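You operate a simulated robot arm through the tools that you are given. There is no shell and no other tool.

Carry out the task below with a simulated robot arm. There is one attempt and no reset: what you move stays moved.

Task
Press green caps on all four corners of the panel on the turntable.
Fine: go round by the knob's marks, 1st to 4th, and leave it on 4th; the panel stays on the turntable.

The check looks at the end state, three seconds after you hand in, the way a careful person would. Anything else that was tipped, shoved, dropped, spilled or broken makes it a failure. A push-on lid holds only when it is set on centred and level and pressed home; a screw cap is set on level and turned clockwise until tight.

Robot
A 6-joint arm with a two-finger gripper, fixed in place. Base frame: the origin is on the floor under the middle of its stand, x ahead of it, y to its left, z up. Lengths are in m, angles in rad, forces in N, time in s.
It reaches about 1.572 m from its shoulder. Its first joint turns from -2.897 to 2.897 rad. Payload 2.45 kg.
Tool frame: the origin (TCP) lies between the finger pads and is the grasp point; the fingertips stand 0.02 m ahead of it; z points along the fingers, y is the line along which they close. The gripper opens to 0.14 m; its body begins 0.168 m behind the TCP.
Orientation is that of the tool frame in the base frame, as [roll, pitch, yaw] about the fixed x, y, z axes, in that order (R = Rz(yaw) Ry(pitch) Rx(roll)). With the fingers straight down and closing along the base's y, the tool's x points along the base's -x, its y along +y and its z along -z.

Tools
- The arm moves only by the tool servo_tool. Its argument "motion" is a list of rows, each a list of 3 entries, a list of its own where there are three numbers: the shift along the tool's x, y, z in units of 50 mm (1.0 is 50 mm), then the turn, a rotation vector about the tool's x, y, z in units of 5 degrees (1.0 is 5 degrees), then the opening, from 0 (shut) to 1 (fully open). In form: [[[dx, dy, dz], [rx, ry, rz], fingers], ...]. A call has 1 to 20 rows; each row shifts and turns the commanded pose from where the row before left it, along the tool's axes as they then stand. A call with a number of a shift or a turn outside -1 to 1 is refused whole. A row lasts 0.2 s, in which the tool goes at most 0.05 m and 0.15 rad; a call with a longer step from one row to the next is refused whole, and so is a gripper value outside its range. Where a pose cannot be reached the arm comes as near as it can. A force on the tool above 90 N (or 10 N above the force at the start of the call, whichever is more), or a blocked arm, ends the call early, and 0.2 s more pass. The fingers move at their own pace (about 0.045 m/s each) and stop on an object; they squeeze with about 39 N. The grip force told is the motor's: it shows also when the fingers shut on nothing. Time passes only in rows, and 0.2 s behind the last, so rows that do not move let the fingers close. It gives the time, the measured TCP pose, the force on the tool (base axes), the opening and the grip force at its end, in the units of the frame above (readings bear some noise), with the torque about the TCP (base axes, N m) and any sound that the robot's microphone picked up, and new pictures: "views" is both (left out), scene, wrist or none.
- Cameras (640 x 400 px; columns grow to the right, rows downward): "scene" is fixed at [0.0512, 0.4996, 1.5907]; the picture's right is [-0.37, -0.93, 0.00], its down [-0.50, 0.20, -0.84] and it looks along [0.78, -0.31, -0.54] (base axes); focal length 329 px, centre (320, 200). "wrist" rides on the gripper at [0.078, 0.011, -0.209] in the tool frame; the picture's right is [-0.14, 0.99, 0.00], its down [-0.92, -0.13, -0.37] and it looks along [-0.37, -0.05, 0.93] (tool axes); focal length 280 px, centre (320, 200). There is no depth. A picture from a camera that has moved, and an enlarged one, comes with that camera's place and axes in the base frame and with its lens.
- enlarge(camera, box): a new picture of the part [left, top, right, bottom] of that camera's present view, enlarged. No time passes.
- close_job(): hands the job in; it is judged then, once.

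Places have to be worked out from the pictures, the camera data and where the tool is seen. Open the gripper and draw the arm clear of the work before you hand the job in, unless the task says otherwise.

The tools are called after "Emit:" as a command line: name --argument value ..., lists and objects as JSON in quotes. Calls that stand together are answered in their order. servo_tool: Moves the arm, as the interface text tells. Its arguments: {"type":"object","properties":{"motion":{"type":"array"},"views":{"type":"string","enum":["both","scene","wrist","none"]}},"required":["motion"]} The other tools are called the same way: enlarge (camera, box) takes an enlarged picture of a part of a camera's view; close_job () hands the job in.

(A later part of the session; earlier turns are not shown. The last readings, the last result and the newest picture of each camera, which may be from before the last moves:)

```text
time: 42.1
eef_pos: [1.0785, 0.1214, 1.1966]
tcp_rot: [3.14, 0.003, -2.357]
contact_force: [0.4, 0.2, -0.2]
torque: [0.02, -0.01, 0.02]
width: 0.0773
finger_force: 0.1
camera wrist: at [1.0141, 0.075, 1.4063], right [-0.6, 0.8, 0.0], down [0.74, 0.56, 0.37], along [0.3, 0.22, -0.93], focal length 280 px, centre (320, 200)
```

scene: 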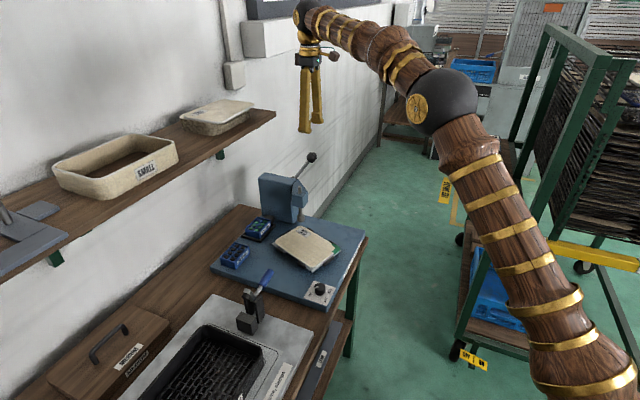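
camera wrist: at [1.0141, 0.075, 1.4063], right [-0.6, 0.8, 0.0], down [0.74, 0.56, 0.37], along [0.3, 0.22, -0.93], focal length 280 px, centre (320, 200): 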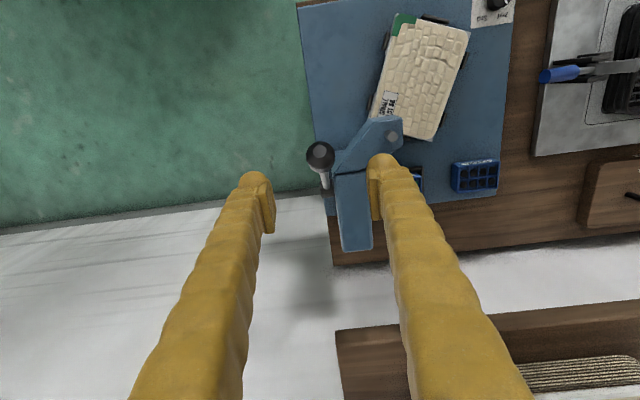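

Above the lever. I zoom on the ram/corner alignment from this view, then descend on the ball.

Emit:
enlarge --camera "wrist" --box '[360, 85, 450, 155]'

Emit:
servo_tool --motion '[[[0.02, 0.03, 0.8], [0, 0, 0], 0.55], [[0.02, 0.03, 0.8], [0, 0, 0], 0.55], [[0.01, 0.005, 0.8], [0, 0, 0], 0.55], [[0, 0, 0.07], [0, 0, 0], 0.55], [[0, 0, 0], [0, 0, 0], 0.55]]' --views "wrist"

```text
5.71 times, centred on (405, 120) of wrist
camera zoom: at [1.0141, 0.075, 1.4063], right [-0.6, 0.8, 0.0], down [0.74, 0.56, 0.37], along [0.3, 0.22, -0.93], focal length 1602 px, centre (-166, 657)
```

zoom: 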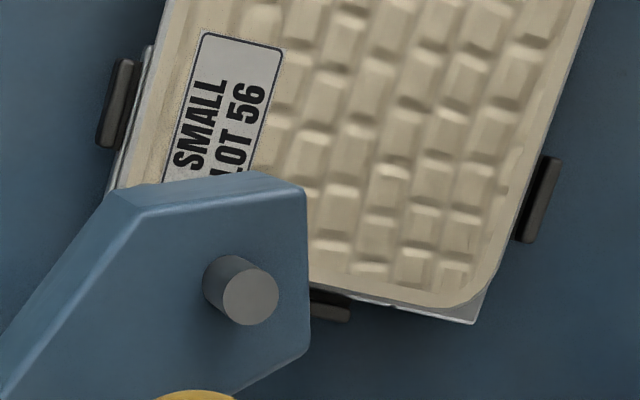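

```text
time: 43.3
eef_pos: [1.0732, 0.1213, 1.0722]
tcp_rot: [3.141, 0.003, -2.359]
contact_force: [-0.9, 0.9, -0.2]
torque: [0.0, -0.03, -0.01]
width: 0.0768
finger_force: 0.0
camera wrist: at [1.0102, 0.075, 1.2814], right [-0.6, 0.8, 0.0], down [0.74, 0.56, 0.37], along [0.3, 0.22, -0.93], focal length 280 px, centre (320, 200)
```

wrist: 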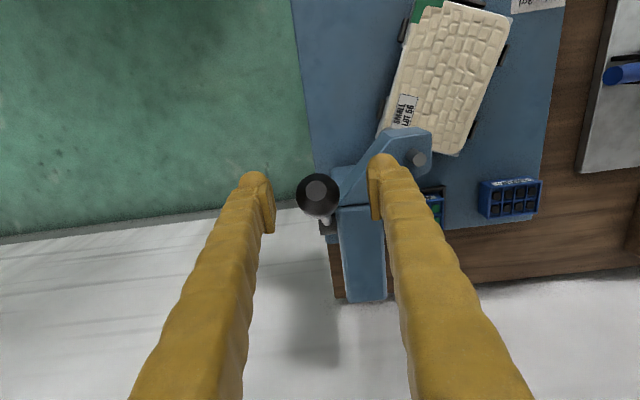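

Ball centred between the pads. I close and pull the first half of the stroke.

Emit:
servo_tool --motion '[[[0, -0.01, 0], [0, 0, 0], 0], [[0, 0, 0], [0, 0, 0], 0], [[0, 0, 0], [0, 0, 0], 0], [[0, 0, 0], [0, 0, 0], 0], [[0.15, 0, 0.132], [0, 0, 0], 0], [[0.15, 0, 0.132], [0, 0, 0], 0], [[0.13, 0, 0.152], [0, 0, 0], 0], [[0.13, 0, 0.152], [0, 0, 0], 0]]' --views "none"

```text
time: 45.1
eef_pos: [1.0535, 0.1003, 1.0432]
tcp_rot: [-3.141, 0.004, -2.356]
contact_force: [15.3, -12.5, 12.3]
torque: [0.95, -0.9, -0.05]
width: 0.0317
finger_force: 44.7
```

Forces modest; continue down the arc.

Emit:
servo_tool --motion '[[[0.108, -0.01, 0.168], [0, 0, 0], 0], [[0.108, 0, 0.168], [0, 0, 0], 0], [[0.083, 0, 0.182], [0, 0, 0], 0], [[0.083, 0, 0.182], [0, 0, 0], 0], [[0, 0, 0], [0, 0, 0], 0]]' --views "none"

```text
time: 46.3
eef_pos: [1.0399, 0.0877, 1.0066]
tcp_rot: [3.141, 0.001, -2.356]
contact_force: [11.6, -22.8, 12.1]
torque: [0.69, -0.46, 0.01]
width: 0.0319
finger_force: 45.3
```

Emit:
servo_tool --motion '[[[0.057, -0.01, 0.191], [0, 0, 0], 0], [[0.057, 0, 0.191], [0, 0, 0], 0], [[0.03, 0, 0.197], [0, 0, 0], 0], [[0.03, 0, 0.197], [0, 0, 0], 0], [[0, 0, 0], [0, 0, 0], 0]]' --views "wrist"

```text
time: 47.5
eef_pos: [1.0357, 0.0816, 0.9696]
tcp_rot: [-3.14, 0.002, -2.357]
contact_force: [14.6, -25.7, 11.1]
torque: [0.86, -0.5, 0.1]
width: 0.0321
finger_force: 45.7
camera wrist: at [0.9715, 0.0339, 1.1791], right [-0.6, 0.8, 0.0], down [0.74, 0.56, 0.37], along [0.3, 0.22, -0.93], focal length 280 px, centre (320, 200)
```

wrist: 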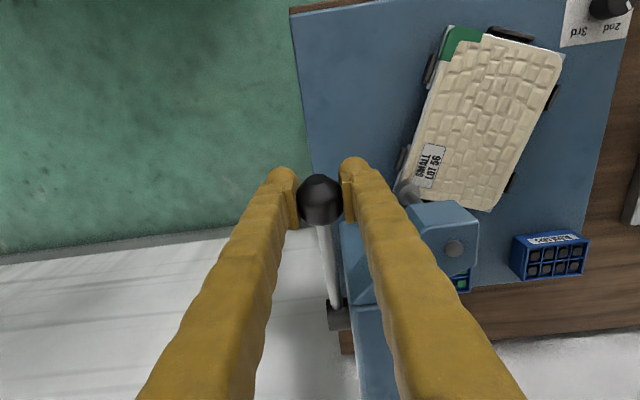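

Going well. Continue toward the bottom of the stroke.

Emit:
servo_tool --motion '[[[0.03, -0.02, 0.1], [0, 0, 0], 0], [[0.01, 0, 0.19], [0, 0, 0], 0], [[0, 0, 0.19], [0, 0, 0], 0], [[-0.02, 0, 0.13], [0, 0, 0], 0], [[0, 0, 0], [0, 0, 0], 0]]' --views "wrist"

Emit:
enlarge --camera "wrist" --box '[380, 150, 500, 230]'

```text
time: 48.7
eef_pos: [1.0333, 0.0812, 0.9387]
tcp_rot: [-3.142, 0.003, -2.356]
contact_force: [-10.7, -11.4, 8.7]
torque: [0.61, -0.66, 0.05]
width: 0.0323
finger_force: 45.1
camera wrist: at [0.9709, 0.033, 1.1486], right [-0.6, 0.8, 0.0], down [0.74, 0.56, 0.37], along [0.3, 0.22, -0.93], focal length 280 px, centre (320, 200)
```

wrist: 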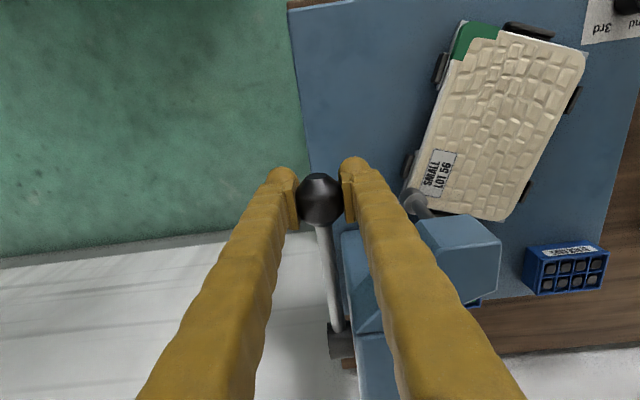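

```text
5.00 times, centred on (440, 190) of wrist
camera zoom: at [0.9709, 0.033, 1.1486], right [-0.6, 0.8, 0.0], down [0.74, 0.56, 0.37], along [0.3, 0.22, -0.93], focal length 1402 px, centre (-280, 250)
```

zoom: 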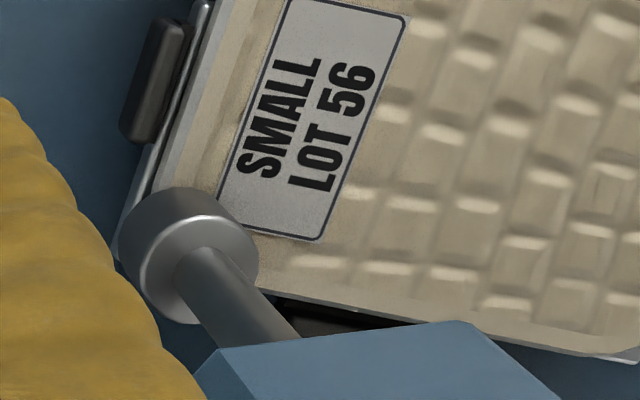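

No cap yet, ram near the corner. Continue in small steps.

Emit:
servo_tool --motion '[[[0.01, 0, 0.13], [0, 0, 0], 0], [[0, 0, 0.13], [0, 0, 0], 0], [[0, 0, 0], [0, 0, 0], 0]]' --views "wrist"

Emit:
enlarge --camera "wrist" --box '[380, 150, 500, 230]'

```text
time: 49.5
eef_pos: [1.0344, 0.0802, 0.9269]
tcp_rot: [-3.14, 0.003, -2.356]
contact_force: [-0.1, 4.7, 16.1]
torque: [0.7, -0.79, -0.03]
width: 0.032
finger_force: 44.6
camera wrist: at [0.971, 0.0334, 1.1365], right [-0.6, 0.8, 0.0], down [0.74, 0.56, 0.37], along [0.3, 0.22, -0.93], focal length 280 px, centre (320, 200)
```

wrist: 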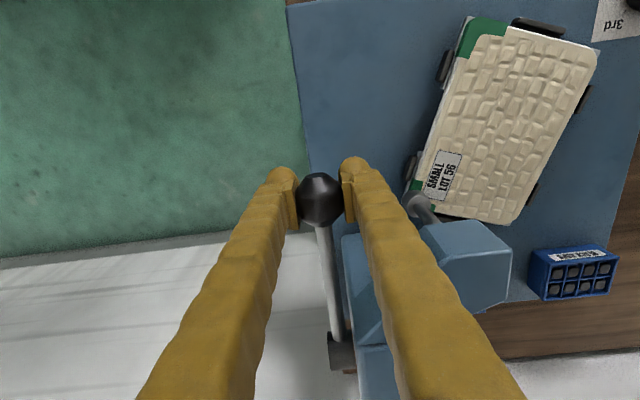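

```text
5.00 times, centred on (440, 190) of wrist
camera zoom: at [0.971, 0.0334, 1.1365], right [-0.6, 0.8, 0.0], down [0.74, 0.56, 0.37], along [0.3, 0.22, -0.93], focal length 1402 px, centre (-280, 250)
```

zoom: 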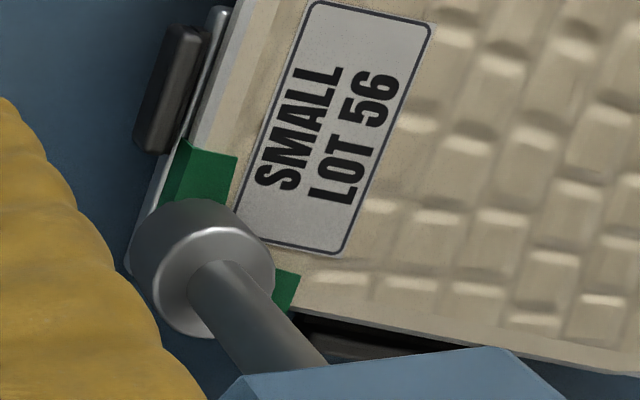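

Cap 2 has been set under the ram. I push a bit further to the stop to press it home.

Emit:
servo_tool --motion '[[[-0.01, 0, 0.1], [0, 0, 0], 0], [[-0.01, 0, 0.1], [0, 0, 0], 0], [[0, 0, 0], [0, 0, 0], 0], [[0, 0, 0], [0, 0, 0], 0]]' --views "wrist"

Emit:
enlarge --camera "wrist" --box '[380, 150, 500, 230]'

```text
time: 50.5
eef_pos: [1.0343, 0.0811, 0.9156]
tcp_rot: [-3.139, 0.005, -2.356]
contact_force: [-15.1, 24.5, 44.1]
torque: [-0.56, 0.11, -0.21]
width: 0.0321
finger_force: 45.3
camera wrist: at [0.9715, 0.0337, 1.1266], right [-0.6, 0.8, 0.0], down [0.74, 0.56, 0.37], along [0.3, 0.22, -0.93], focal length 280 px, centre (320, 200)
```

wrist: 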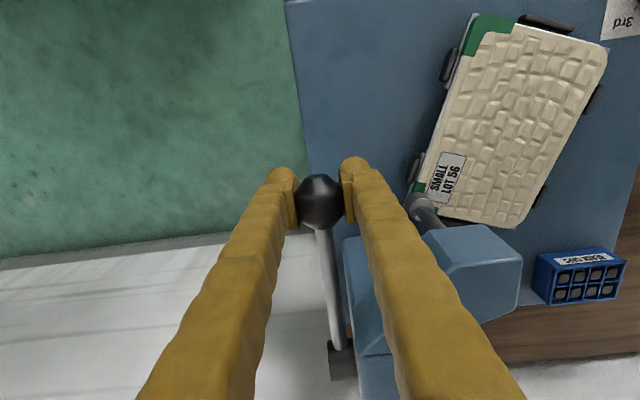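

```text
5.00 times, centred on (440, 190) of wrist
camera zoom: at [0.9715, 0.0337, 1.1266], right [-0.6, 0.8, 0.0], down [0.74, 0.56, 0.37], along [0.3, 0.22, -0.93], focal length 1402 px, centre (-280, 250)
```

zoom: 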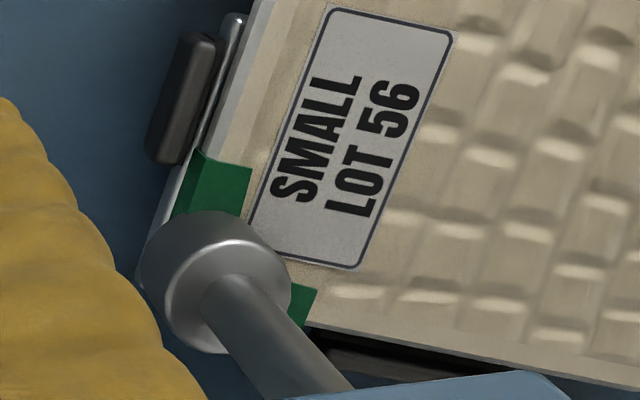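

Force rose to 44 N at the stop — cap pressed. I bring the lever back up along its arc while holding it, then release near the top.

Emit:
servo_tool --motion '[[[0.01, 0, -0.1], [0, 0, 0], 0], [[0.01, 0, -0.1], [0, 0, 0], 0], [[0, 0, -0.13], [0, 0, 0], 0], [[-0.01, 0, -0.13], [0, 0, 0], 0], [[0.02, 0, -0.13], [0, 0, 0], 0], [[0, 0, -0.19], [0, 0, 0], 0], [[-0.01, 0, -0.19], [0, 0, 0], 0], [[-0.03, 0, -0.1], [0, 0, 0], 0], [[-0.03, 0, -0.197], [0, 0, 0], 0], [[-0.03, 0, -0.197], [0, 0, 0], 0], [[-0.057, 0, -0.191], [0, 0, 0], 0], [[-0.057, 0, -0.191], [0, 0, 0], 0], [[-0.083, 0, -0.182], [0, 0, 0], 0], [[-0.083, 0, -0.182], [0, 0, 0], 0], [[-0.108, 0, -0.168], [0, 0, 0], 0], [[-0.108, 0, -0.168], [0, 0, 0], 0], [[-0.13, 0, -0.152], [0, 0, 0], 0], [[-0.13, 0, -0.152], [0, 0, 0], 0], [[-0.15, 0, -0.132], [0, 0, 0], 0], [[0, 0, 0], [0, 0, 0], 0]]' --views "both"

```text
time: 54.7
eef_pos: [1.069, 0.1164, 1.0641]
tcp_rot: [-3.141, 0.004, -2.354]
contact_force: [-33.3, 33.7, -10.3]
torque: [-0.94, 0.62, 0.13]
width: 0.0317
finger_force: 44.6
camera wrist: at [1.006, 0.0679, 1.275], right [-0.6, 0.8, 0.0], down [0.74, 0.56, 0.37], along [0.3, 0.22, -0.93], focal length 280 px, centre (320, 200)
```

scene: 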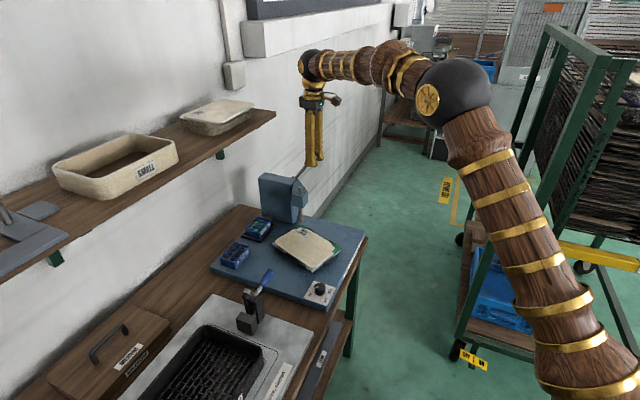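
wrist: 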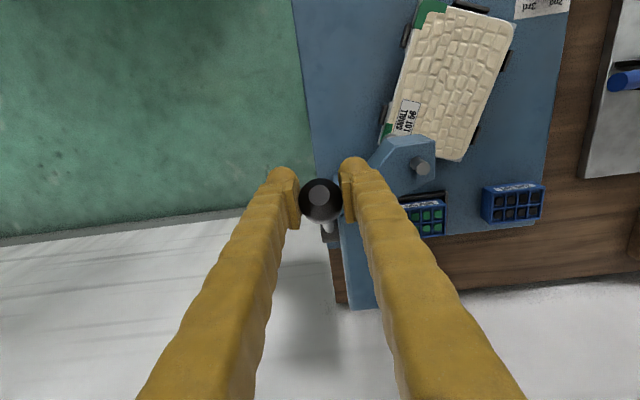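

Lever is back near rest. I open and rise, then inspect cap 2.

Emit:
servo_tool --motion '[[[0, 0.03, 0], [0, 0, 0], 0], [[0, 0, 0], [0, 0, 0], 0.5], [[0, 0, 0], [0, 0, 0], 0.5], [[0, 0, 0], [0, 0, 0], 0.5], [[0, 0, -0.6], [0, 0, 0], 0.5], [[0, 0, -0.8], [0, 0, 0], 0.5], [[0, 0, -0.8], [0, 0, 0], 0.5]]' --views "both"

Emit:
enlarge --camera "scene" --box '[285, 215, 325, 245]'

Emit:
enlarge --camera "wrist" --box '[370, 100, 430, 150]'

```text
time: 56.3
eef_pos: [1.0688, 0.1172, 1.1741]
tcp_rot: [-3.141, 0.001, -2.355]
contact_force: [0.4, -0.3, -0.5]
torque: [0.0, 0.03, -0.01]
width: 0.07
finger_force: 0.0
camera wrist: at [1.0057, 0.0692, 1.3846], right [-0.6, 0.8, 0.0], down [0.74, 0.56, 0.37], along [0.3, 0.22, -0.93], focal length 280 px, centre (320, 200)
```

scene: 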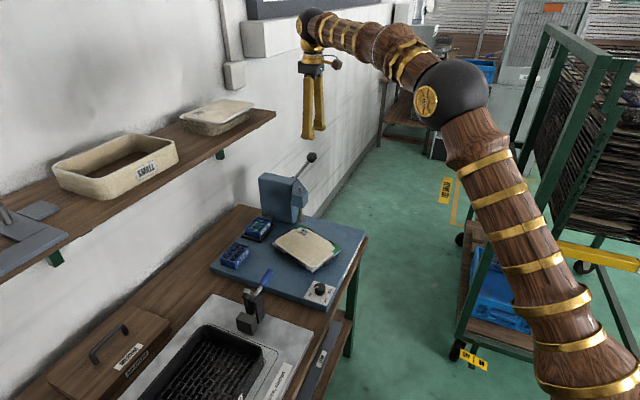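
wrist: 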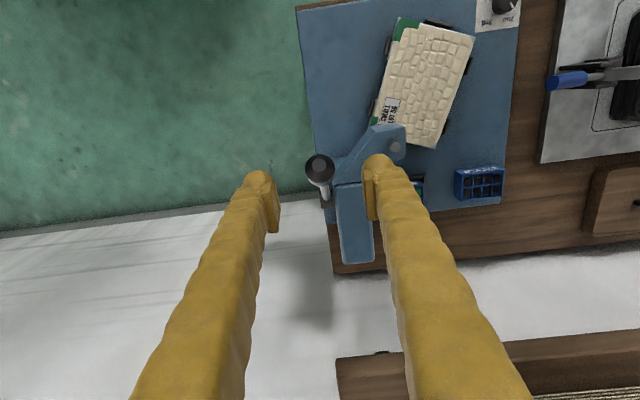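

```text
13.33 times, centred on (305, 230) of scene
camera zoom: at [0.0512, 0.4996, 1.5907], right [-0.37, -0.93, 0.0], down [-0.5, 0.2, -0.84], along [0.78, -0.31, -0.54], focal length 4385 px, centre (520, -200)
```

zoom: 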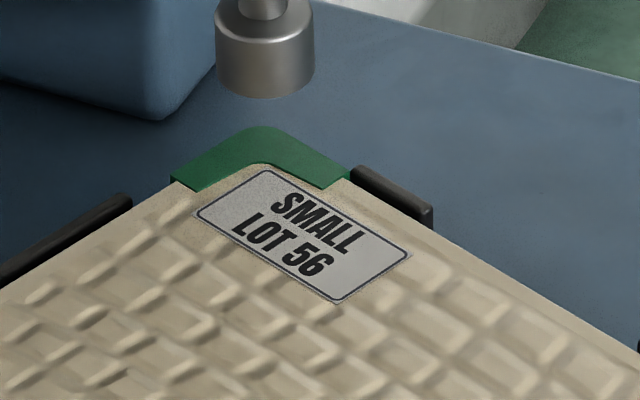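

```text
8.00 times, centred on (400, 125) of wrist
camera zoom: at [1.0057, 0.0692, 1.3846], right [-0.6, 0.8, 0.0], down [0.74, 0.56, 0.37], along [0.3, 0.22, -0.93], focal length 2243 px, centre (-320, 800)
```

zoom: 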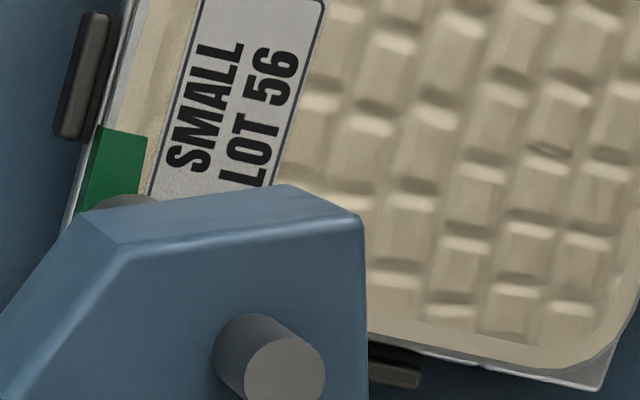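

Cap 2 is flush on its corner. Now to the knob for 3rd (~70° clockwise); same yaw works as grip start. I go over and down to just above it.

Emit:
servo_tool --motion '[[[0.431, 0.863, 0], [0, 0, 0], 0.4], [[0.431, 0.863, 0], [0, 0, 0], 0.4], [[0.431, 0.863, 0], [0, 0, 0], 0.4], [[0.431, 0.863, 0], [0, 0, 0], 0.4], [[0.431, 0.863, 0], [0, 0, 0], 0.4], [[0.431, 0.863, 0], [0, 0, 0], 0.4], [[0.431, 0.863, 0], [0, 0, 0], 0.4], [[0.431, 0.863, 0], [0, 0, 0], 0.4], [[0, 0, 0.5], [0, 0, 0], 0.4], [[0, 0, 0.9], [0, 0, 0], 0.4], [[0, 0, 0.9], [0, 0, 0], 0.4], [[0, 0, 0.9], [0, 0, 0], 0.4], [[0, 0, 0.9], [0, 0, 0], 0.4], [[0, 0, 0.9], [0, 0, 0], 0.4], [[0, 0, 0.9], [0, 0, 0], 0.4], [[0, 0, 0], [0, 0, 0], 0.4]]' --views "wrist"

Emit:
enlarge --camera "wrist" --box '[265, 120, 375, 230]'

```text
time: 59.7
eef_pos: [0.7044, 0.2398, 0.8783]
tcp_rot: [-3.141, 0.004, -2.357]
contact_force: [-0.3, 0.0, 0.1]
torque: [-0.01, -0.01, 0.0]
width: 0.0562
finger_force: 0.1
camera wrist: at [0.6415, 0.1921, 1.0894], right [-0.6, 0.8, 0.0], down [0.74, 0.56, 0.37], along [0.3, 0.22, -0.93], focal length 280 px, centre (320, 200)
```

wrist: 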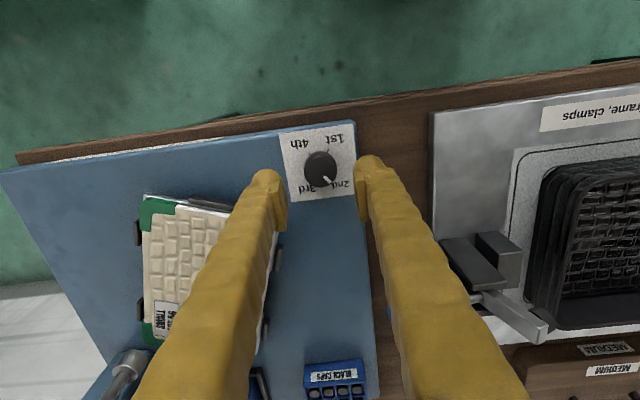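

```text
3.64 times, centred on (320, 175) of wrist
camera zoom: at [0.6415, 0.1921, 1.0894], right [-0.6, 0.8, 0.0], down [0.74, 0.56, 0.37], along [0.3, 0.22, -0.93], focal length 1020 px, centre (320, 291)
```

zoom: 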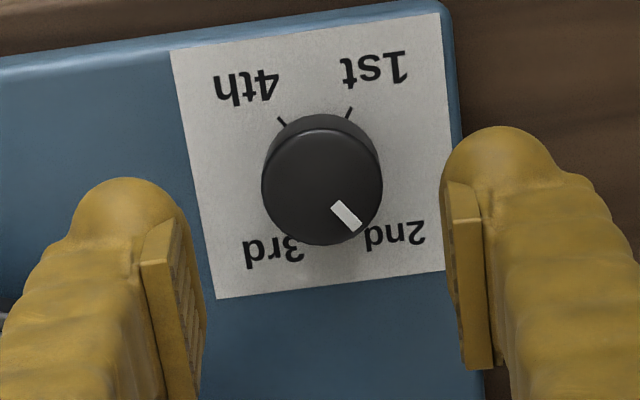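

Centred within ~1.5 mm. Down to TCP z ≈ 0.8145 and close on the knob.

Emit:
servo_tool --motion '[[[0.02, 0.005, 0.5], [0, 0, 0], 0.4], [[0, 0, 0.5], [0, 0, 0], 0.4], [[0, 0, 0.27], [0, 0, 0], 0.4], [[0, 0, 0], [0, 0, 0], 0.4], [[0, 0, 0], [0, 0, 0], 0.2], [[0, 0, 0], [0, 0, 0], 0.15], [[0, 0, 0], [0, 0, 0], 0.1]]' --views "wrist"

Emit:
enlarge --camera "wrist" --box '[280, 150, 360, 230]'

```text
time: 61.3
eef_pos: [0.7021, 0.2395, 0.8153]
tcp_rot: [-3.141, 0.004, -2.356]
contact_force: [-2.7, 4.0, -2.1]
torque: [0.04, 0.01, 0.01]
width: 0.0324
finger_force: 35.2
camera wrist: at [0.64, 0.1915, 1.0258], right [-0.6, 0.8, 0.0], down [0.74, 0.56, 0.37], along [0.3, 0.22, -0.93], focal length 280 px, centre (320, 200)
```

wrist: 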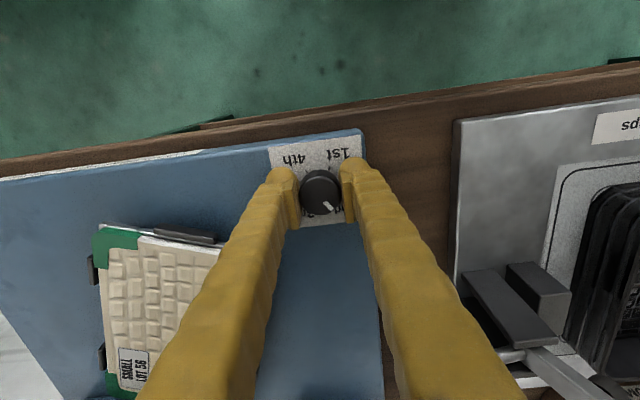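

```text
5.00 times, centred on (320, 190) of wrist
camera zoom: at [0.64, 0.1915, 1.0258], right [-0.6, 0.8, 0.0], down [0.74, 0.56, 0.37], along [0.3, 0.22, -0.93], focal length 1402 px, centre (320, 250)
```

zoom: 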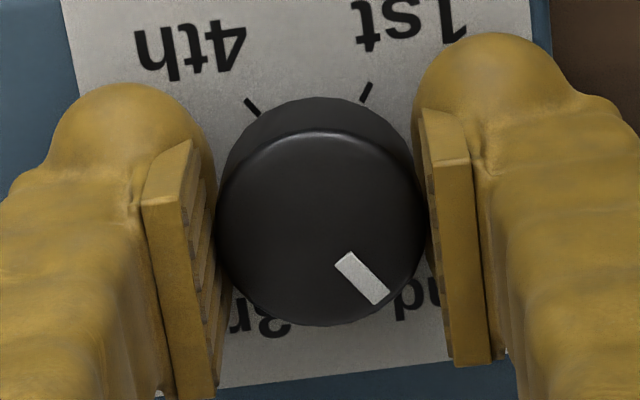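

Gripped cleanly. I turn 70° clockwise.

Emit:
servo_tool --motion '[[[0, 0, 0], [0, 0, 1], 0], [[0, 0, 0], [0, 0, 1], 0], [[0, 0, 0], [0, 0, 1], 0], [[0, 0, 0], [0, 0, 1], 0], [[0, 0, 0], [0, 0, 1], 0], [[0, 0, 0], [0, 0, 1], 0], [[0, 0, 0], [0, 0, 1], 0], [[0, 0, 0], [0, 0, 1], 0], [[0, 0, 0], [0, 0, 1], 0], [[0, 0, 0], [0, 0, 1], 0], [[0, 0, 0], [0, 0, 1], 0], [[0, 0, 0], [0, 0, 1], 0], [[0, 0, 0], [0, 0, 1], 0], [[0, 0, 0], [0, 0, 1], 0], [[0, 0, 0], [0, 0, 0], 0]]' --views "both"

Emit:
enlarge --camera "wrist" --box '[280, 150, 360, 230]'

Emit:
enlarge --camera "scene" --box '[255, 190, 345, 300]'

```text
time: 64.5
eef_pos: [0.7023, 0.2388, 0.8157]
tcp_rot: [3.136, 0.005, 2.705]
contact_force: [39.3, 61.4, 15.2]
torque: [0.8, -0.52, 0.01]
width: 0.0326
finger_force: 44.9
camera wrist: at [0.6361, 0.2813, 1.0257], right [0.54, 0.84, 0.01], down [0.78, -0.51, 0.37], along [0.32, -0.2, -0.93], focal length 280 px, centre (320, 200)
```

scene: 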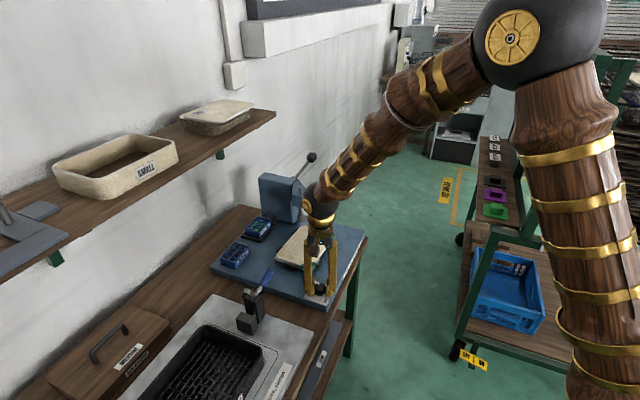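
wrist: 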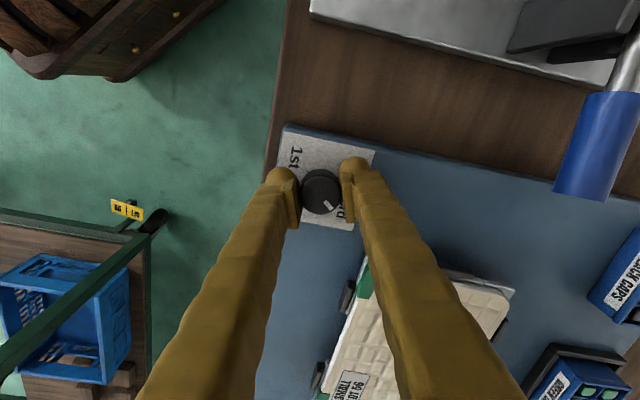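

```text
5.00 times, centred on (320, 190) of wrist
camera zoom: at [0.6361, 0.2813, 1.0257], right [0.54, 0.84, 0.01], down [0.78, -0.51, 0.37], along [0.32, -0.2, -0.93], focal length 1402 px, centre (320, 250)
```

zoom: 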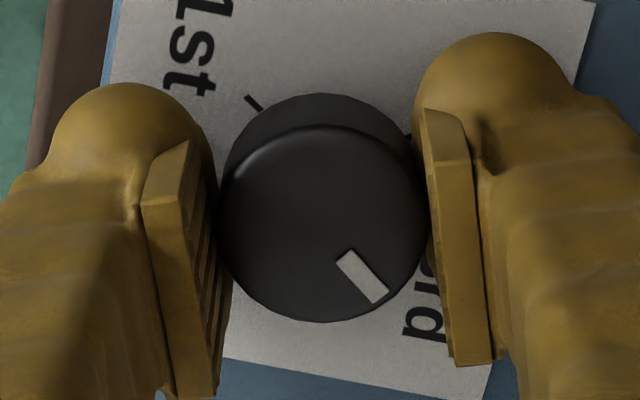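

```text
3.64 times, centred on (300, 245) of scene
camera zoom: at [0.0512, 0.4996, 1.5907], right [-0.37, -0.93, 0.0], down [-0.5, 0.2, -0.84], along [0.78, -0.31, -0.54], focal length 1196 px, centre (393, 36)
```

zoom: 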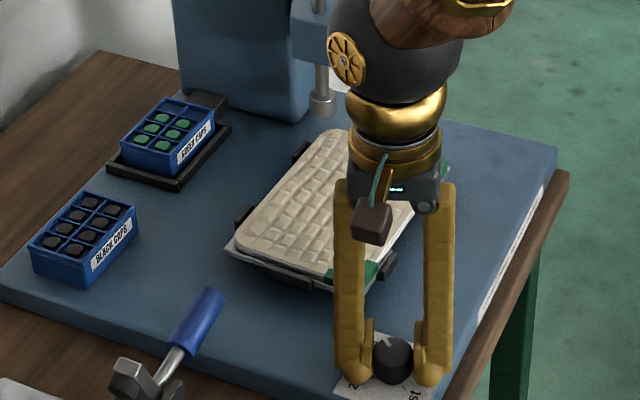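

Turned exactly 70° with no slip in the grip; side load is 72 N, so I shift 2 mm to relieve it before releasing.

Emit:
servo_tool --motion '[[[0, 0.04, 0], [0, 0, 0], 0], [[0, 0, 0], [0, 0, 0], 0], [[0, 0, 0], [0, 0, 0], 0]]' --views "wrist"

Emit:
enlarge --camera "wrist" --box '[280, 150, 360, 230]'

```text
time: 65.3
eef_pos: [0.7023, 0.2396, 0.8142]
tcp_rot: [3.14, 0.002, 2.705]
contact_force: [33.8, 0.0, 21.7]
torque: [-0.06, -0.37, 0.1]
width: 0.0323
finger_force: 45.3
camera wrist: at [0.6359, 0.2826, 1.025], right [0.54, 0.84, 0.0], down [0.78, -0.5, 0.37], along [0.31, -0.2, -0.93], focal length 280 px, centre (320, 200)
```

wrist: 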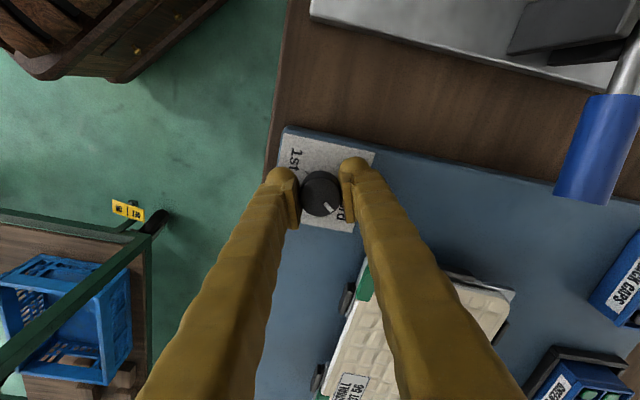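

```text
5.00 times, centred on (320, 190) of wrist
camera zoom: at [0.6359, 0.2826, 1.025], right [0.54, 0.84, 0.0], down [0.78, -0.5, 0.37], along [0.31, -0.2, -0.93], focal length 1402 px, centre (320, 250)
```

zoom: 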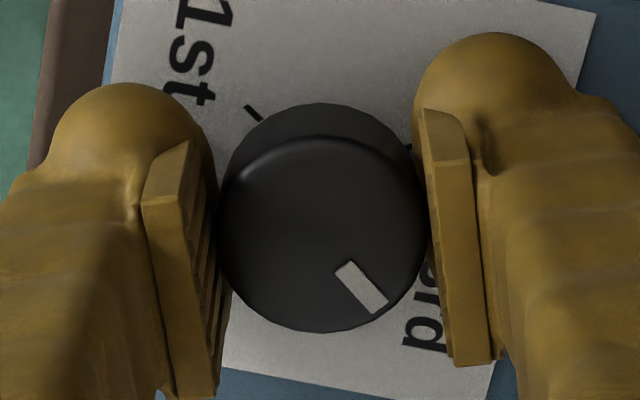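

Side load is mostly gone. I open, rise, and check the pointer on 3rd.

Emit:
servo_tool --motion '[[[-0.02, 0.005, 0], [0, 0, 0], 0], [[0, 0, 0], [0, 0, 0], 0.4], [[0, 0, 0], [0, 0, 0], 0.4], [[0, 0, 0], [0, 0, 0], 0.4], [[0, 0, -0.6], [0, 0, 0], 0.4], [[0, 0, -1], [0, 0, 0], 0.4], [[0, 0, -1], [0, 0, 0], 0.4], [[0, 0, -1], [0, 0, 0], 0.4], [[0, 0, -1], [0, 0, 0], 0.4], [[0, 0, -1], [0, 0, 0], 0.4]]' --views "both"

Emit:
enlarge --camera "wrist" --box '[308, 126, 332, 150]'

Emit:
enlarge --camera "scene" --box '[308, 278, 333, 303]'

Emit:
enlarge --camera "scene" --box '[255, 190, 345, 300]'

```text
time: 67.5
eef_pos: [0.7029, 0.2394, 1.0938]
tcp_rot: [3.141, 0.002, 2.71]
contact_force: [-0.3, 0.4, -1.3]
torque: [0.0, -0.03, 0.0]
width: 0.056
finger_force: 0.1
camera wrist: at [0.6353, 0.2814, 1.3038], right [0.54, 0.84, 0.0], down [0.78, -0.5, 0.37], along [0.31, -0.2, -0.93], focal length 280 px, centre (320, 200)
```

scene: 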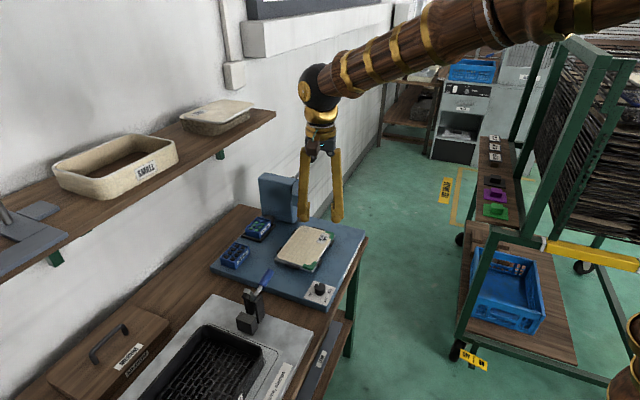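
wrist: 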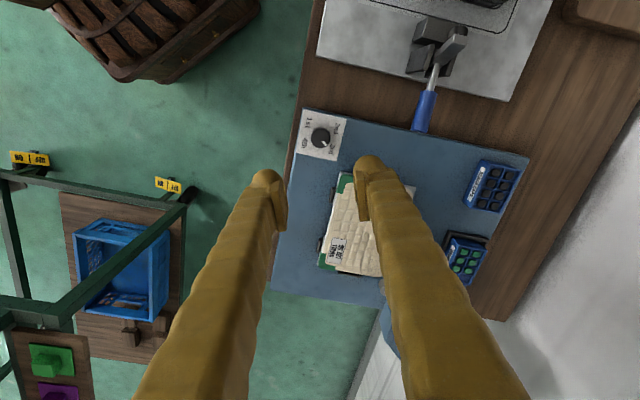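

```text
16.00 times, centred on (320, 138) of wrist
camera zoom: at [0.6353, 0.2814, 1.3038], right [0.54, 0.84, 0.0], down [0.78, -0.5, 0.37], along [0.31, -0.2, -0.93], focal length 4486 px, centre (320, 1192)
```

zoom: 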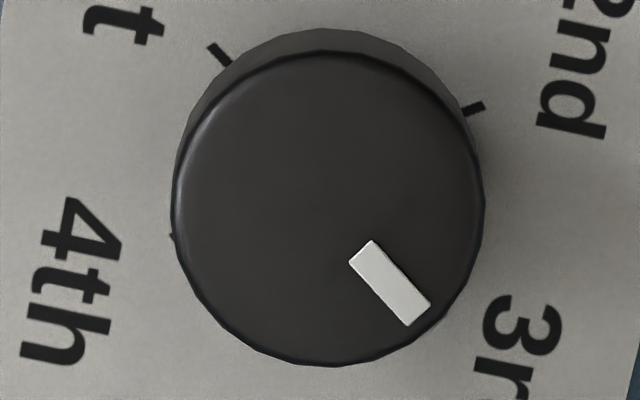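

```text
16.00 times, centred on (320, 290) of scene
camera zoom: at [0.0512, 0.4996, 1.5907], right [-0.37, -0.93, 0.0], down [-0.5, 0.2, -0.84], along [0.78, -0.31, -0.54], focal length 5262 px, centre (312, -1248)
```

zoom: 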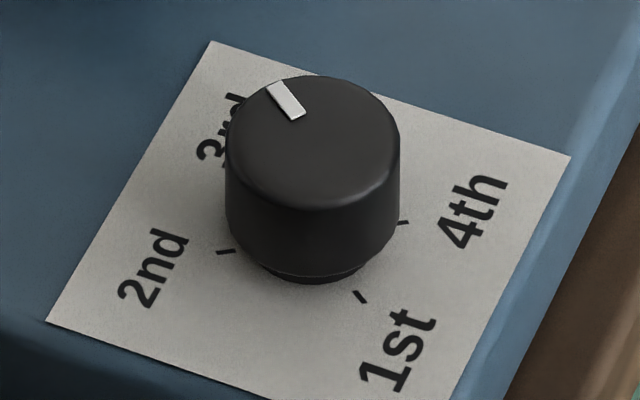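

```text
3.64 times, centred on (300, 245) of scene
camera zoom: at [0.0512, 0.4996, 1.5907], right [-0.37, -0.93, 0.0], down [-0.5, 0.2, -0.84], along [0.78, -0.31, -0.54], focal length 1196 px, centre (393, 36)
```

zoom: 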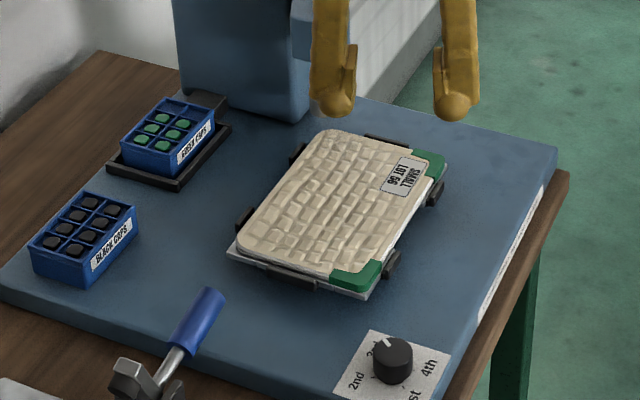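

Pointer is at 3rd within ~1–2°, panel edges parallel to the plate again. Back to the lever: yaw +70°, rise, and go over the ball.

Emit:
servo_tool --motion '[[[0, 0, -0.2], [0, 0, -1], 0.5], [[0, 0, -0.2], [0, 0, -1], 0.5], [[0, 0, -0.2], [0, 0, -1], 0.5], [[0, 0, -0.2], [0, 0, -1], 0.5], [[0, 0, -0.2], [0, 0, -1], 0.55], [[0, 0, -0.2], [0, 0, -1], 0.55], [[0, 0, -0.2], [0, 0, -1], 0.55], [[0, 0, -0.2], [0, 0, -1], 0.55], [[0, 0, -0.2], [0, 0, -1], 0.55], [[0, 0, -0.2], [0, 0, -1], 0.55], [[0, 0, 0], [0, 0, -1], 0.55], [[0, 0, 0], [0, 0, -1], 0.55], [[0, 0, 0], [0, 0, -1], 0.55], [[0, 0, 0], [0, 0, -1], 0.55]]' --views "none"

Emit:
servo_tool --motion '[[[-0.4, -0.771, 0], [0, 0, 0], 0.55], [[-0.4, -0.771, 0], [0, 0, 0], 0.55], [[-0.4, -0.771, 0], [0, 0, 0], 0.55], [[-0.4, -0.771, 0], [0, 0, 0], 0.55], [[-0.4, -0.771, 0], [0, 0, 0], 0.55], [[-0.4, -0.771, 0], [0, 0, 0], 0.55], [[-0.4, -0.771, 0], [0, 0, 0], 0.55], [[-0.4, -0.771, 0], [0, 0, 0], 0.55], [[-0.4, -0.771, 0], [0, 0, 0], 0.55], [[0, 0, 0], [0, 0, 0], 0.55]]' --views "both"

```text
time: 70.5
eef_pos: [0.7017, 0.2391, 1.196]
tcp_rot: [-3.14, 0.003, -2.354]
contact_force: [-0.8, 0.4, -0.7]
torque: [-0.02, -0.02, -0.02]
width: 0.0768
finger_force: 0.2
```

```text
time: 72.7
eef_pos: [1.0753, 0.12, 1.1954]
tcp_rot: [-3.141, 0.005, -2.354]
contact_force: [0.6, 0.1, -0.4]
torque: [0.01, -0.04, 0.0]
width: 0.0769
finger_force: 0.1
camera wrist: at [1.0136, 0.0728, 1.4063], right [-0.6, 0.8, 0.0], down [0.74, 0.56, 0.37], along [0.3, 0.22, -0.93], focal length 280 px, centre (320, 200)
```

scene: 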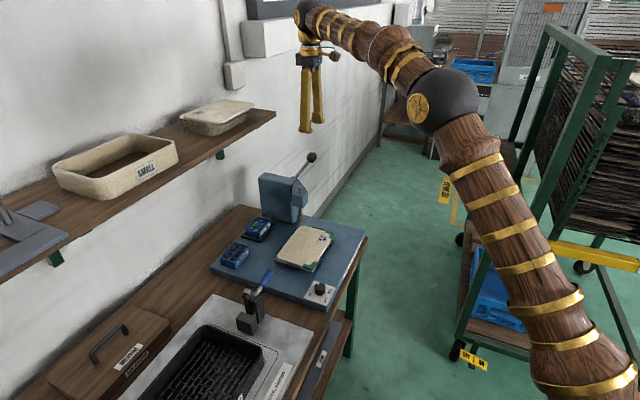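
wrist: 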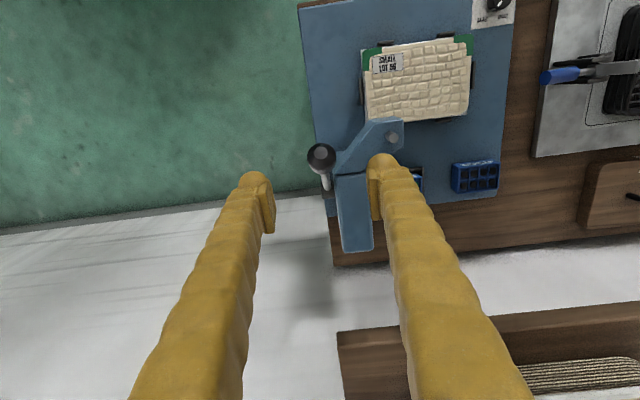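

Caps 1 and 2 visible, panel square to the plate. Descend on the ball, close, and start pulling.

Emit:
servo_tool --motion '[[[0, 0.02, 0.8], [0, 0, 0], 0.55], [[0, 0.02, 0.8], [0, 0, 0], 0.55], [[0, 0, 0.8], [0, 0, 0], 0.55], [[0, 0, 0.06], [0, 0, 0], 0.55], [[0, 0, 0], [0, 0, 0], 0.55]]' --views "wrist"

```text
time: 73.9
eef_pos: [1.0751, 0.1225, 1.0716]
tcp_rot: [3.141, 0.002, -2.355]
contact_force: [-0.1, -0.4, -1.0]
torque: [0.0, 0.0, -0.03]
width: 0.077
finger_force: 0.2
camera wrist: at [1.0123, 0.0744, 1.2815], right [-0.6, 0.8, 0.0], down [0.74, 0.56, 0.37], along [0.3, 0.22, -0.93], focal length 280 px, centre (320, 200)
```

wrist: 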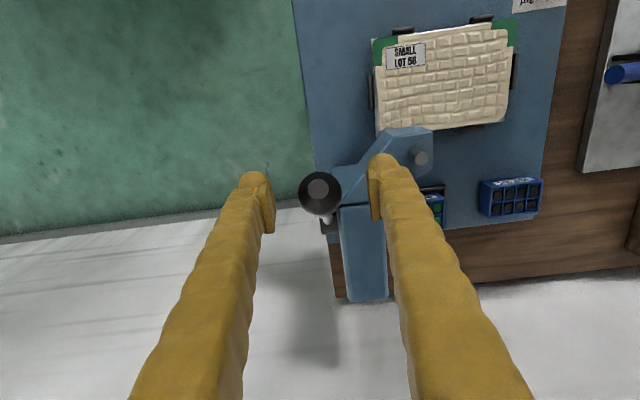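

Emit:
servo_tool --motion '[[[0, -0.01, 0], [0, 0, 0], 0], [[0, 0, 0], [0, 0, 0], 0], [[0, 0, 0], [0, 0, 0], 0], [[0, 0, 0], [0, 0, 0], 0], [[0.15, 0, 0.132], [0, 0, 0], 0], [[0.15, 0, 0.132], [0, 0, 0], 0], [[0.13, 0, 0.152], [0, 0, 0], 0], [[0.13, 0, 0.152], [0, 0, 0], 0]]' --views "none"

```text
time: 75.7
eef_pos: [1.0554, 0.1021, 1.0456]
tcp_rot: [-3.14, 0.003, -2.355]
contact_force: [3.3, 3.8, 9.7]
torque: [0.97, -1.0, -0.06]
width: 0.0315
finger_force: 45.0
```

Gripped and pulling with low side load. Continue down the arc.

Emit:
servo_tool --motion '[[[0.108, 0, 0.168], [0, 0, 0], 0], [[0.108, 0, 0.168], [0, 0, 0], 0], [[0.083, 0, 0.182], [0, 0, 0], 0], [[0.083, 0, 0.182], [0, 0, 0], 0], [[0, 0, 0], [0, 0, 0], 0]]' --views "none"

Emit:
servo_tool --motion '[[[0.057, 0, 0.191], [0, 0, 0], 0], [[0.057, 0, 0.191], [0, 0, 0], 0], [[0.03, 0, 0.197], [0, 0, 0], 0], [[0.03, 0, 0.197], [0, 0, 0], 0], [[0, 0, 0], [0, 0, 0], 0]]' --views "wrist"

```text
time: 76.9
eef_pos: [1.0413, 0.0893, 1.01]
tcp_rot: [-3.141, 0.001, -2.354]
contact_force: [-11.1, -7.3, 15.4]
torque: [0.68, -0.68, -0.02]
width: 0.032
finger_force: 44.9
```

```text
time: 78.1
eef_pos: [1.0347, 0.0814, 0.9718]
tcp_rot: [3.142, 0.004, -2.354]
contact_force: [-18.1, 5.3, 11.8]
torque: [0.56, -0.8, -0.08]
width: 0.0318
finger_force: 44.8
camera wrist: at [0.9733, 0.0352, 1.1814], right [-0.6, 0.8, 0.0], down [0.74, 0.56, 0.37], along [0.3, 0.22, -0.93], focal length 280 px, centre (320, 200)
```

wrist: 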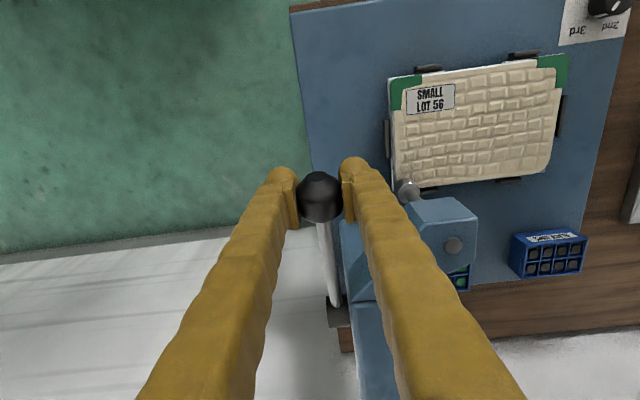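

All good; continue to the bottom of the stroke.

Emit:
servo_tool --motion '[[[0.03, 0, 0.1], [0, 0, 0], 0], [[0.01, 0, 0.19], [0, 0, 0], 0], [[0, 0, 0.19], [0, 0, 0], 0], [[-0.02, 0, 0.13], [0, 0, 0], 0], [[0.01, 0, 0.13], [0, 0, 0], 0], [[0, 0, 0.13], [0, 0, 0], 0], [[0, 0, 0], [0, 0, 0], 0]]' --views "wrist"

Emit:
enlarge --camera "wrist" --box '[380, 150, 500, 230]'

```text
time: 79.7
eef_pos: [1.0353, 0.0819, 0.9281]
tcp_rot: [-3.14, 0.004, -2.353]
contact_force: [3.1, 3.0, 15.8]
torque: [0.63, -0.69, 0.02]
width: 0.0318
finger_force: 45.1
camera wrist: at [0.972, 0.0345, 1.1376], right [-0.6, 0.8, 0.0], down [0.74, 0.56, 0.37], along [0.3, 0.22, -0.93], focal length 280 px, centre (320, 200)
```

wrist: 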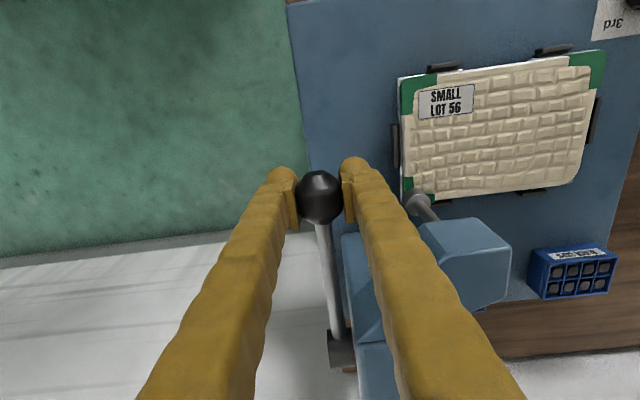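

```text
5.00 times, centred on (440, 190) of wrist
camera zoom: at [0.972, 0.0345, 1.1376], right [-0.6, 0.8, 0.0], down [0.74, 0.56, 0.37], along [0.3, 0.22, -0.93], focal length 1402 px, centre (-280, 250)
```

zoom: 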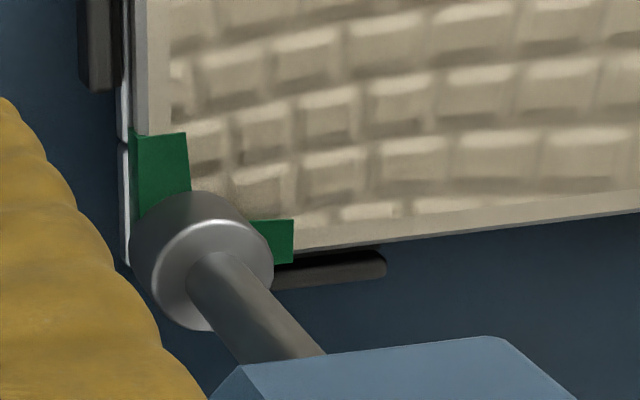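

Cap 3 has been set under the ram. I push on to the stop to press it home.

Emit:
servo_tool --motion '[[[-0.01, 0, 0.1], [0, 0, 0], 0], [[-0.01, 0, 0.1], [0, 0, 0], 0], [[0, 0, 0.05], [0, 0, 0], 0], [[0, 0, 0], [0, 0, 0], 0]]' --views "wrist"

```text
time: 80.7
eef_pos: [1.0357, 0.0821, 0.9165]
tcp_rot: [-3.139, 0.006, -2.354]
contact_force: [2.7, 1.1, 44.3]
torque: [-0.28, 0.33, 0.01]
width: 0.0321
finger_force: 45.5
camera wrist: at [0.9724, 0.035, 1.1265], right [-0.6, 0.8, 0.0], down [0.74, 0.56, 0.37], along [0.3, 0.22, -0.93], focal length 280 px, centre (320, 200)
```

wrist: 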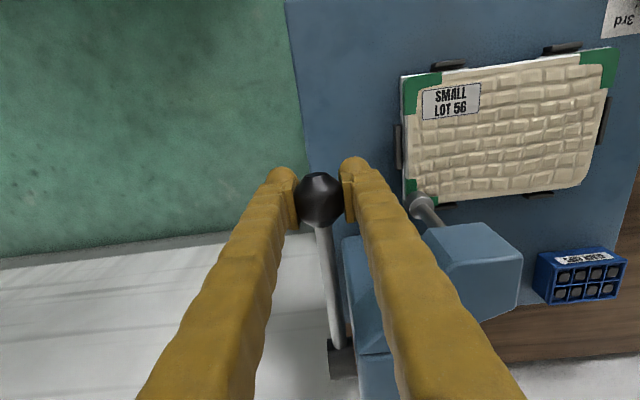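

44 N at the stop again — pressed home. I bring the lever back up along the arc, holding it.

Emit:
servo_tool --motion '[[[0.01, 0, -0.12], [0, 0, 0], 0], [[0.01, 0, -0.13], [0, 0, 0], 0], [[0, 0, -0.13], [0, 0, 0], 0], [[-0.01, 0, -0.13], [0, 0, 0], 0], [[0.02, 0, -0.13], [0, 0, 0], 0], [[0, 0, -0.19], [0, 0, 0], 0], [[-0.01, 0, -0.19], [0, 0, 0], 0], [[-0.03, 0, -0.1], [0, 0, 0], 0], [[-0.03, 0, -0.197], [0, 0, 0], 0], [[-0.03, 0, -0.197], [0, 0, 0], 0], [[-0.057, 0, -0.191], [0, 0, 0], 0], [[-0.057, 0, -0.191], [0, 0, 0], 0], [[-0.083, 0, -0.182], [0, 0, 0], 0], [[-0.083, 0, -0.182], [0, 0, 0], 0], [[-0.108, 0, -0.168], [0, 0, 0], 0], [[-0.108, 0, -0.168], [0, 0, 0], 0], [[-0.13, 0, -0.152], [0, 0, 0], 0], [[-0.13, 0, -0.152], [0, 0, 0], 0], [[-0.15, 0, -0.132], [0, 0, 0], 0], [[0, 0, 0], [0, 0, 0], 0]]' --views "wrist"

```text
time: 84.9
eef_pos: [1.0696, 0.1162, 1.0665]
tcp_rot: [3.14, 0.001, -2.355]
contact_force: [4.8, -9.9, -10.9]
torque: [-0.96, 1.02, -0.05]
width: 0.0318
finger_force: 44.8
camera wrist: at [1.0067, 0.0689, 1.2765], right [-0.6, 0.8, 0.0], down [0.74, 0.56, 0.37], along [0.3, 0.22, -0.93], focal length 280 px, centre (320, 200)
```

wrist: 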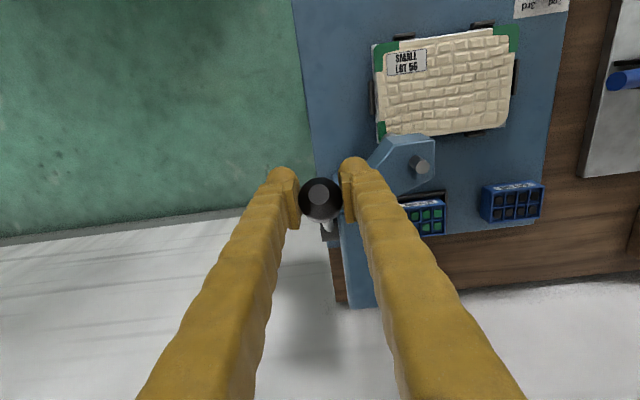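

Lever near rest; open, rise, and inspect cap 3.

Emit:
servo_tool --motion '[[[0, 0, 0], [0, 0, 0], 0.5], [[0, 0, 0], [0, 0, 0], 0.5], [[0, 0, 0], [0, 0, 0], 0.5], [[0, 0, -0.6], [0, 0, 0], 0.5], [[0, 0, -0.8], [0, 0, 0], 0.5], [[0, 0, -0.8], [0, 0, 0], 0.5], [[0, 0, 0], [0, 0, 0], 0.5]]' --views "both"

Emit:
enlarge --camera "scene" --box '[270, 205, 350, 280]'

Emit:
enlarge --camera "scene" --box '[290, 215, 320, 240]'

```text
time: 86.5
eef_pos: [1.069, 0.1165, 1.1781]
tcp_rot: [-3.141, 0.004, -2.355]
contact_force: [0.1, 0.0, -0.2]
torque: [0.01, -0.01, -0.02]
width: 0.0697
finger_force: 0.0
camera wrist: at [1.0059, 0.069, 1.3882], right [-0.6, 0.8, 0.0], down [0.74, 0.56, 0.37], along [0.3, 0.22, -0.93], focal length 280 px, centre (320, 200)
```

scene: 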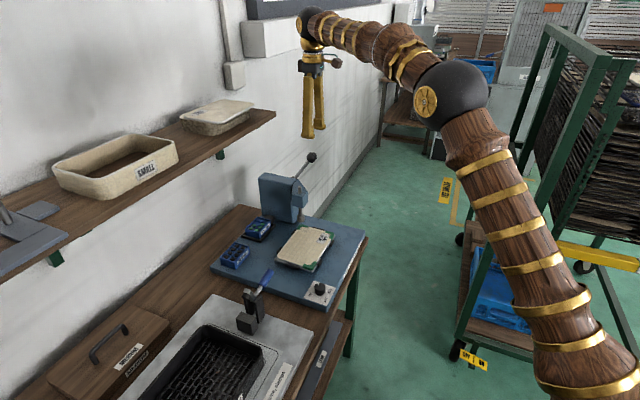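
wrist: 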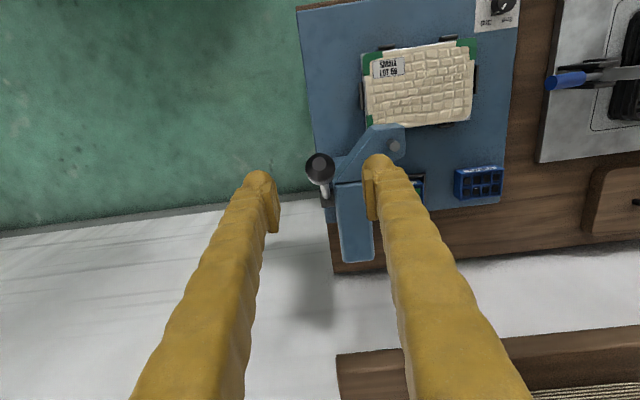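

```text
5.33 times, centred on (310, 242) of scene
camera zoom: at [0.0512, 0.4996, 1.5907], right [-0.37, -0.93, 0.0], down [-0.5, 0.2, -0.84], along [0.78, -0.31, -0.54], focal length 1754 px, centre (373, -27)
```

zoom: 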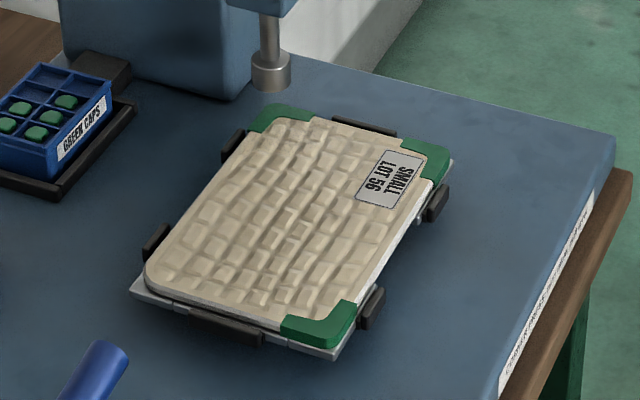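

```text
16.00 times, centred on (305, 228) of scene
camera zoom: at [0.0512, 0.4996, 1.5907], right [-0.37, -0.93, 0.0], down [-0.5, 0.2, -0.84], along [0.78, -0.31, -0.54], focal length 5262 px, centre (560, -240)
```

zoom: 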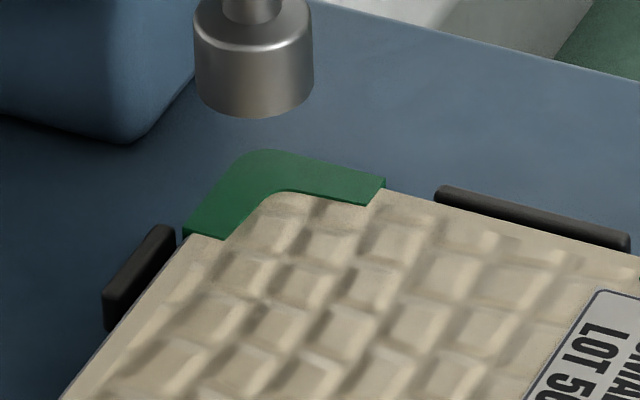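

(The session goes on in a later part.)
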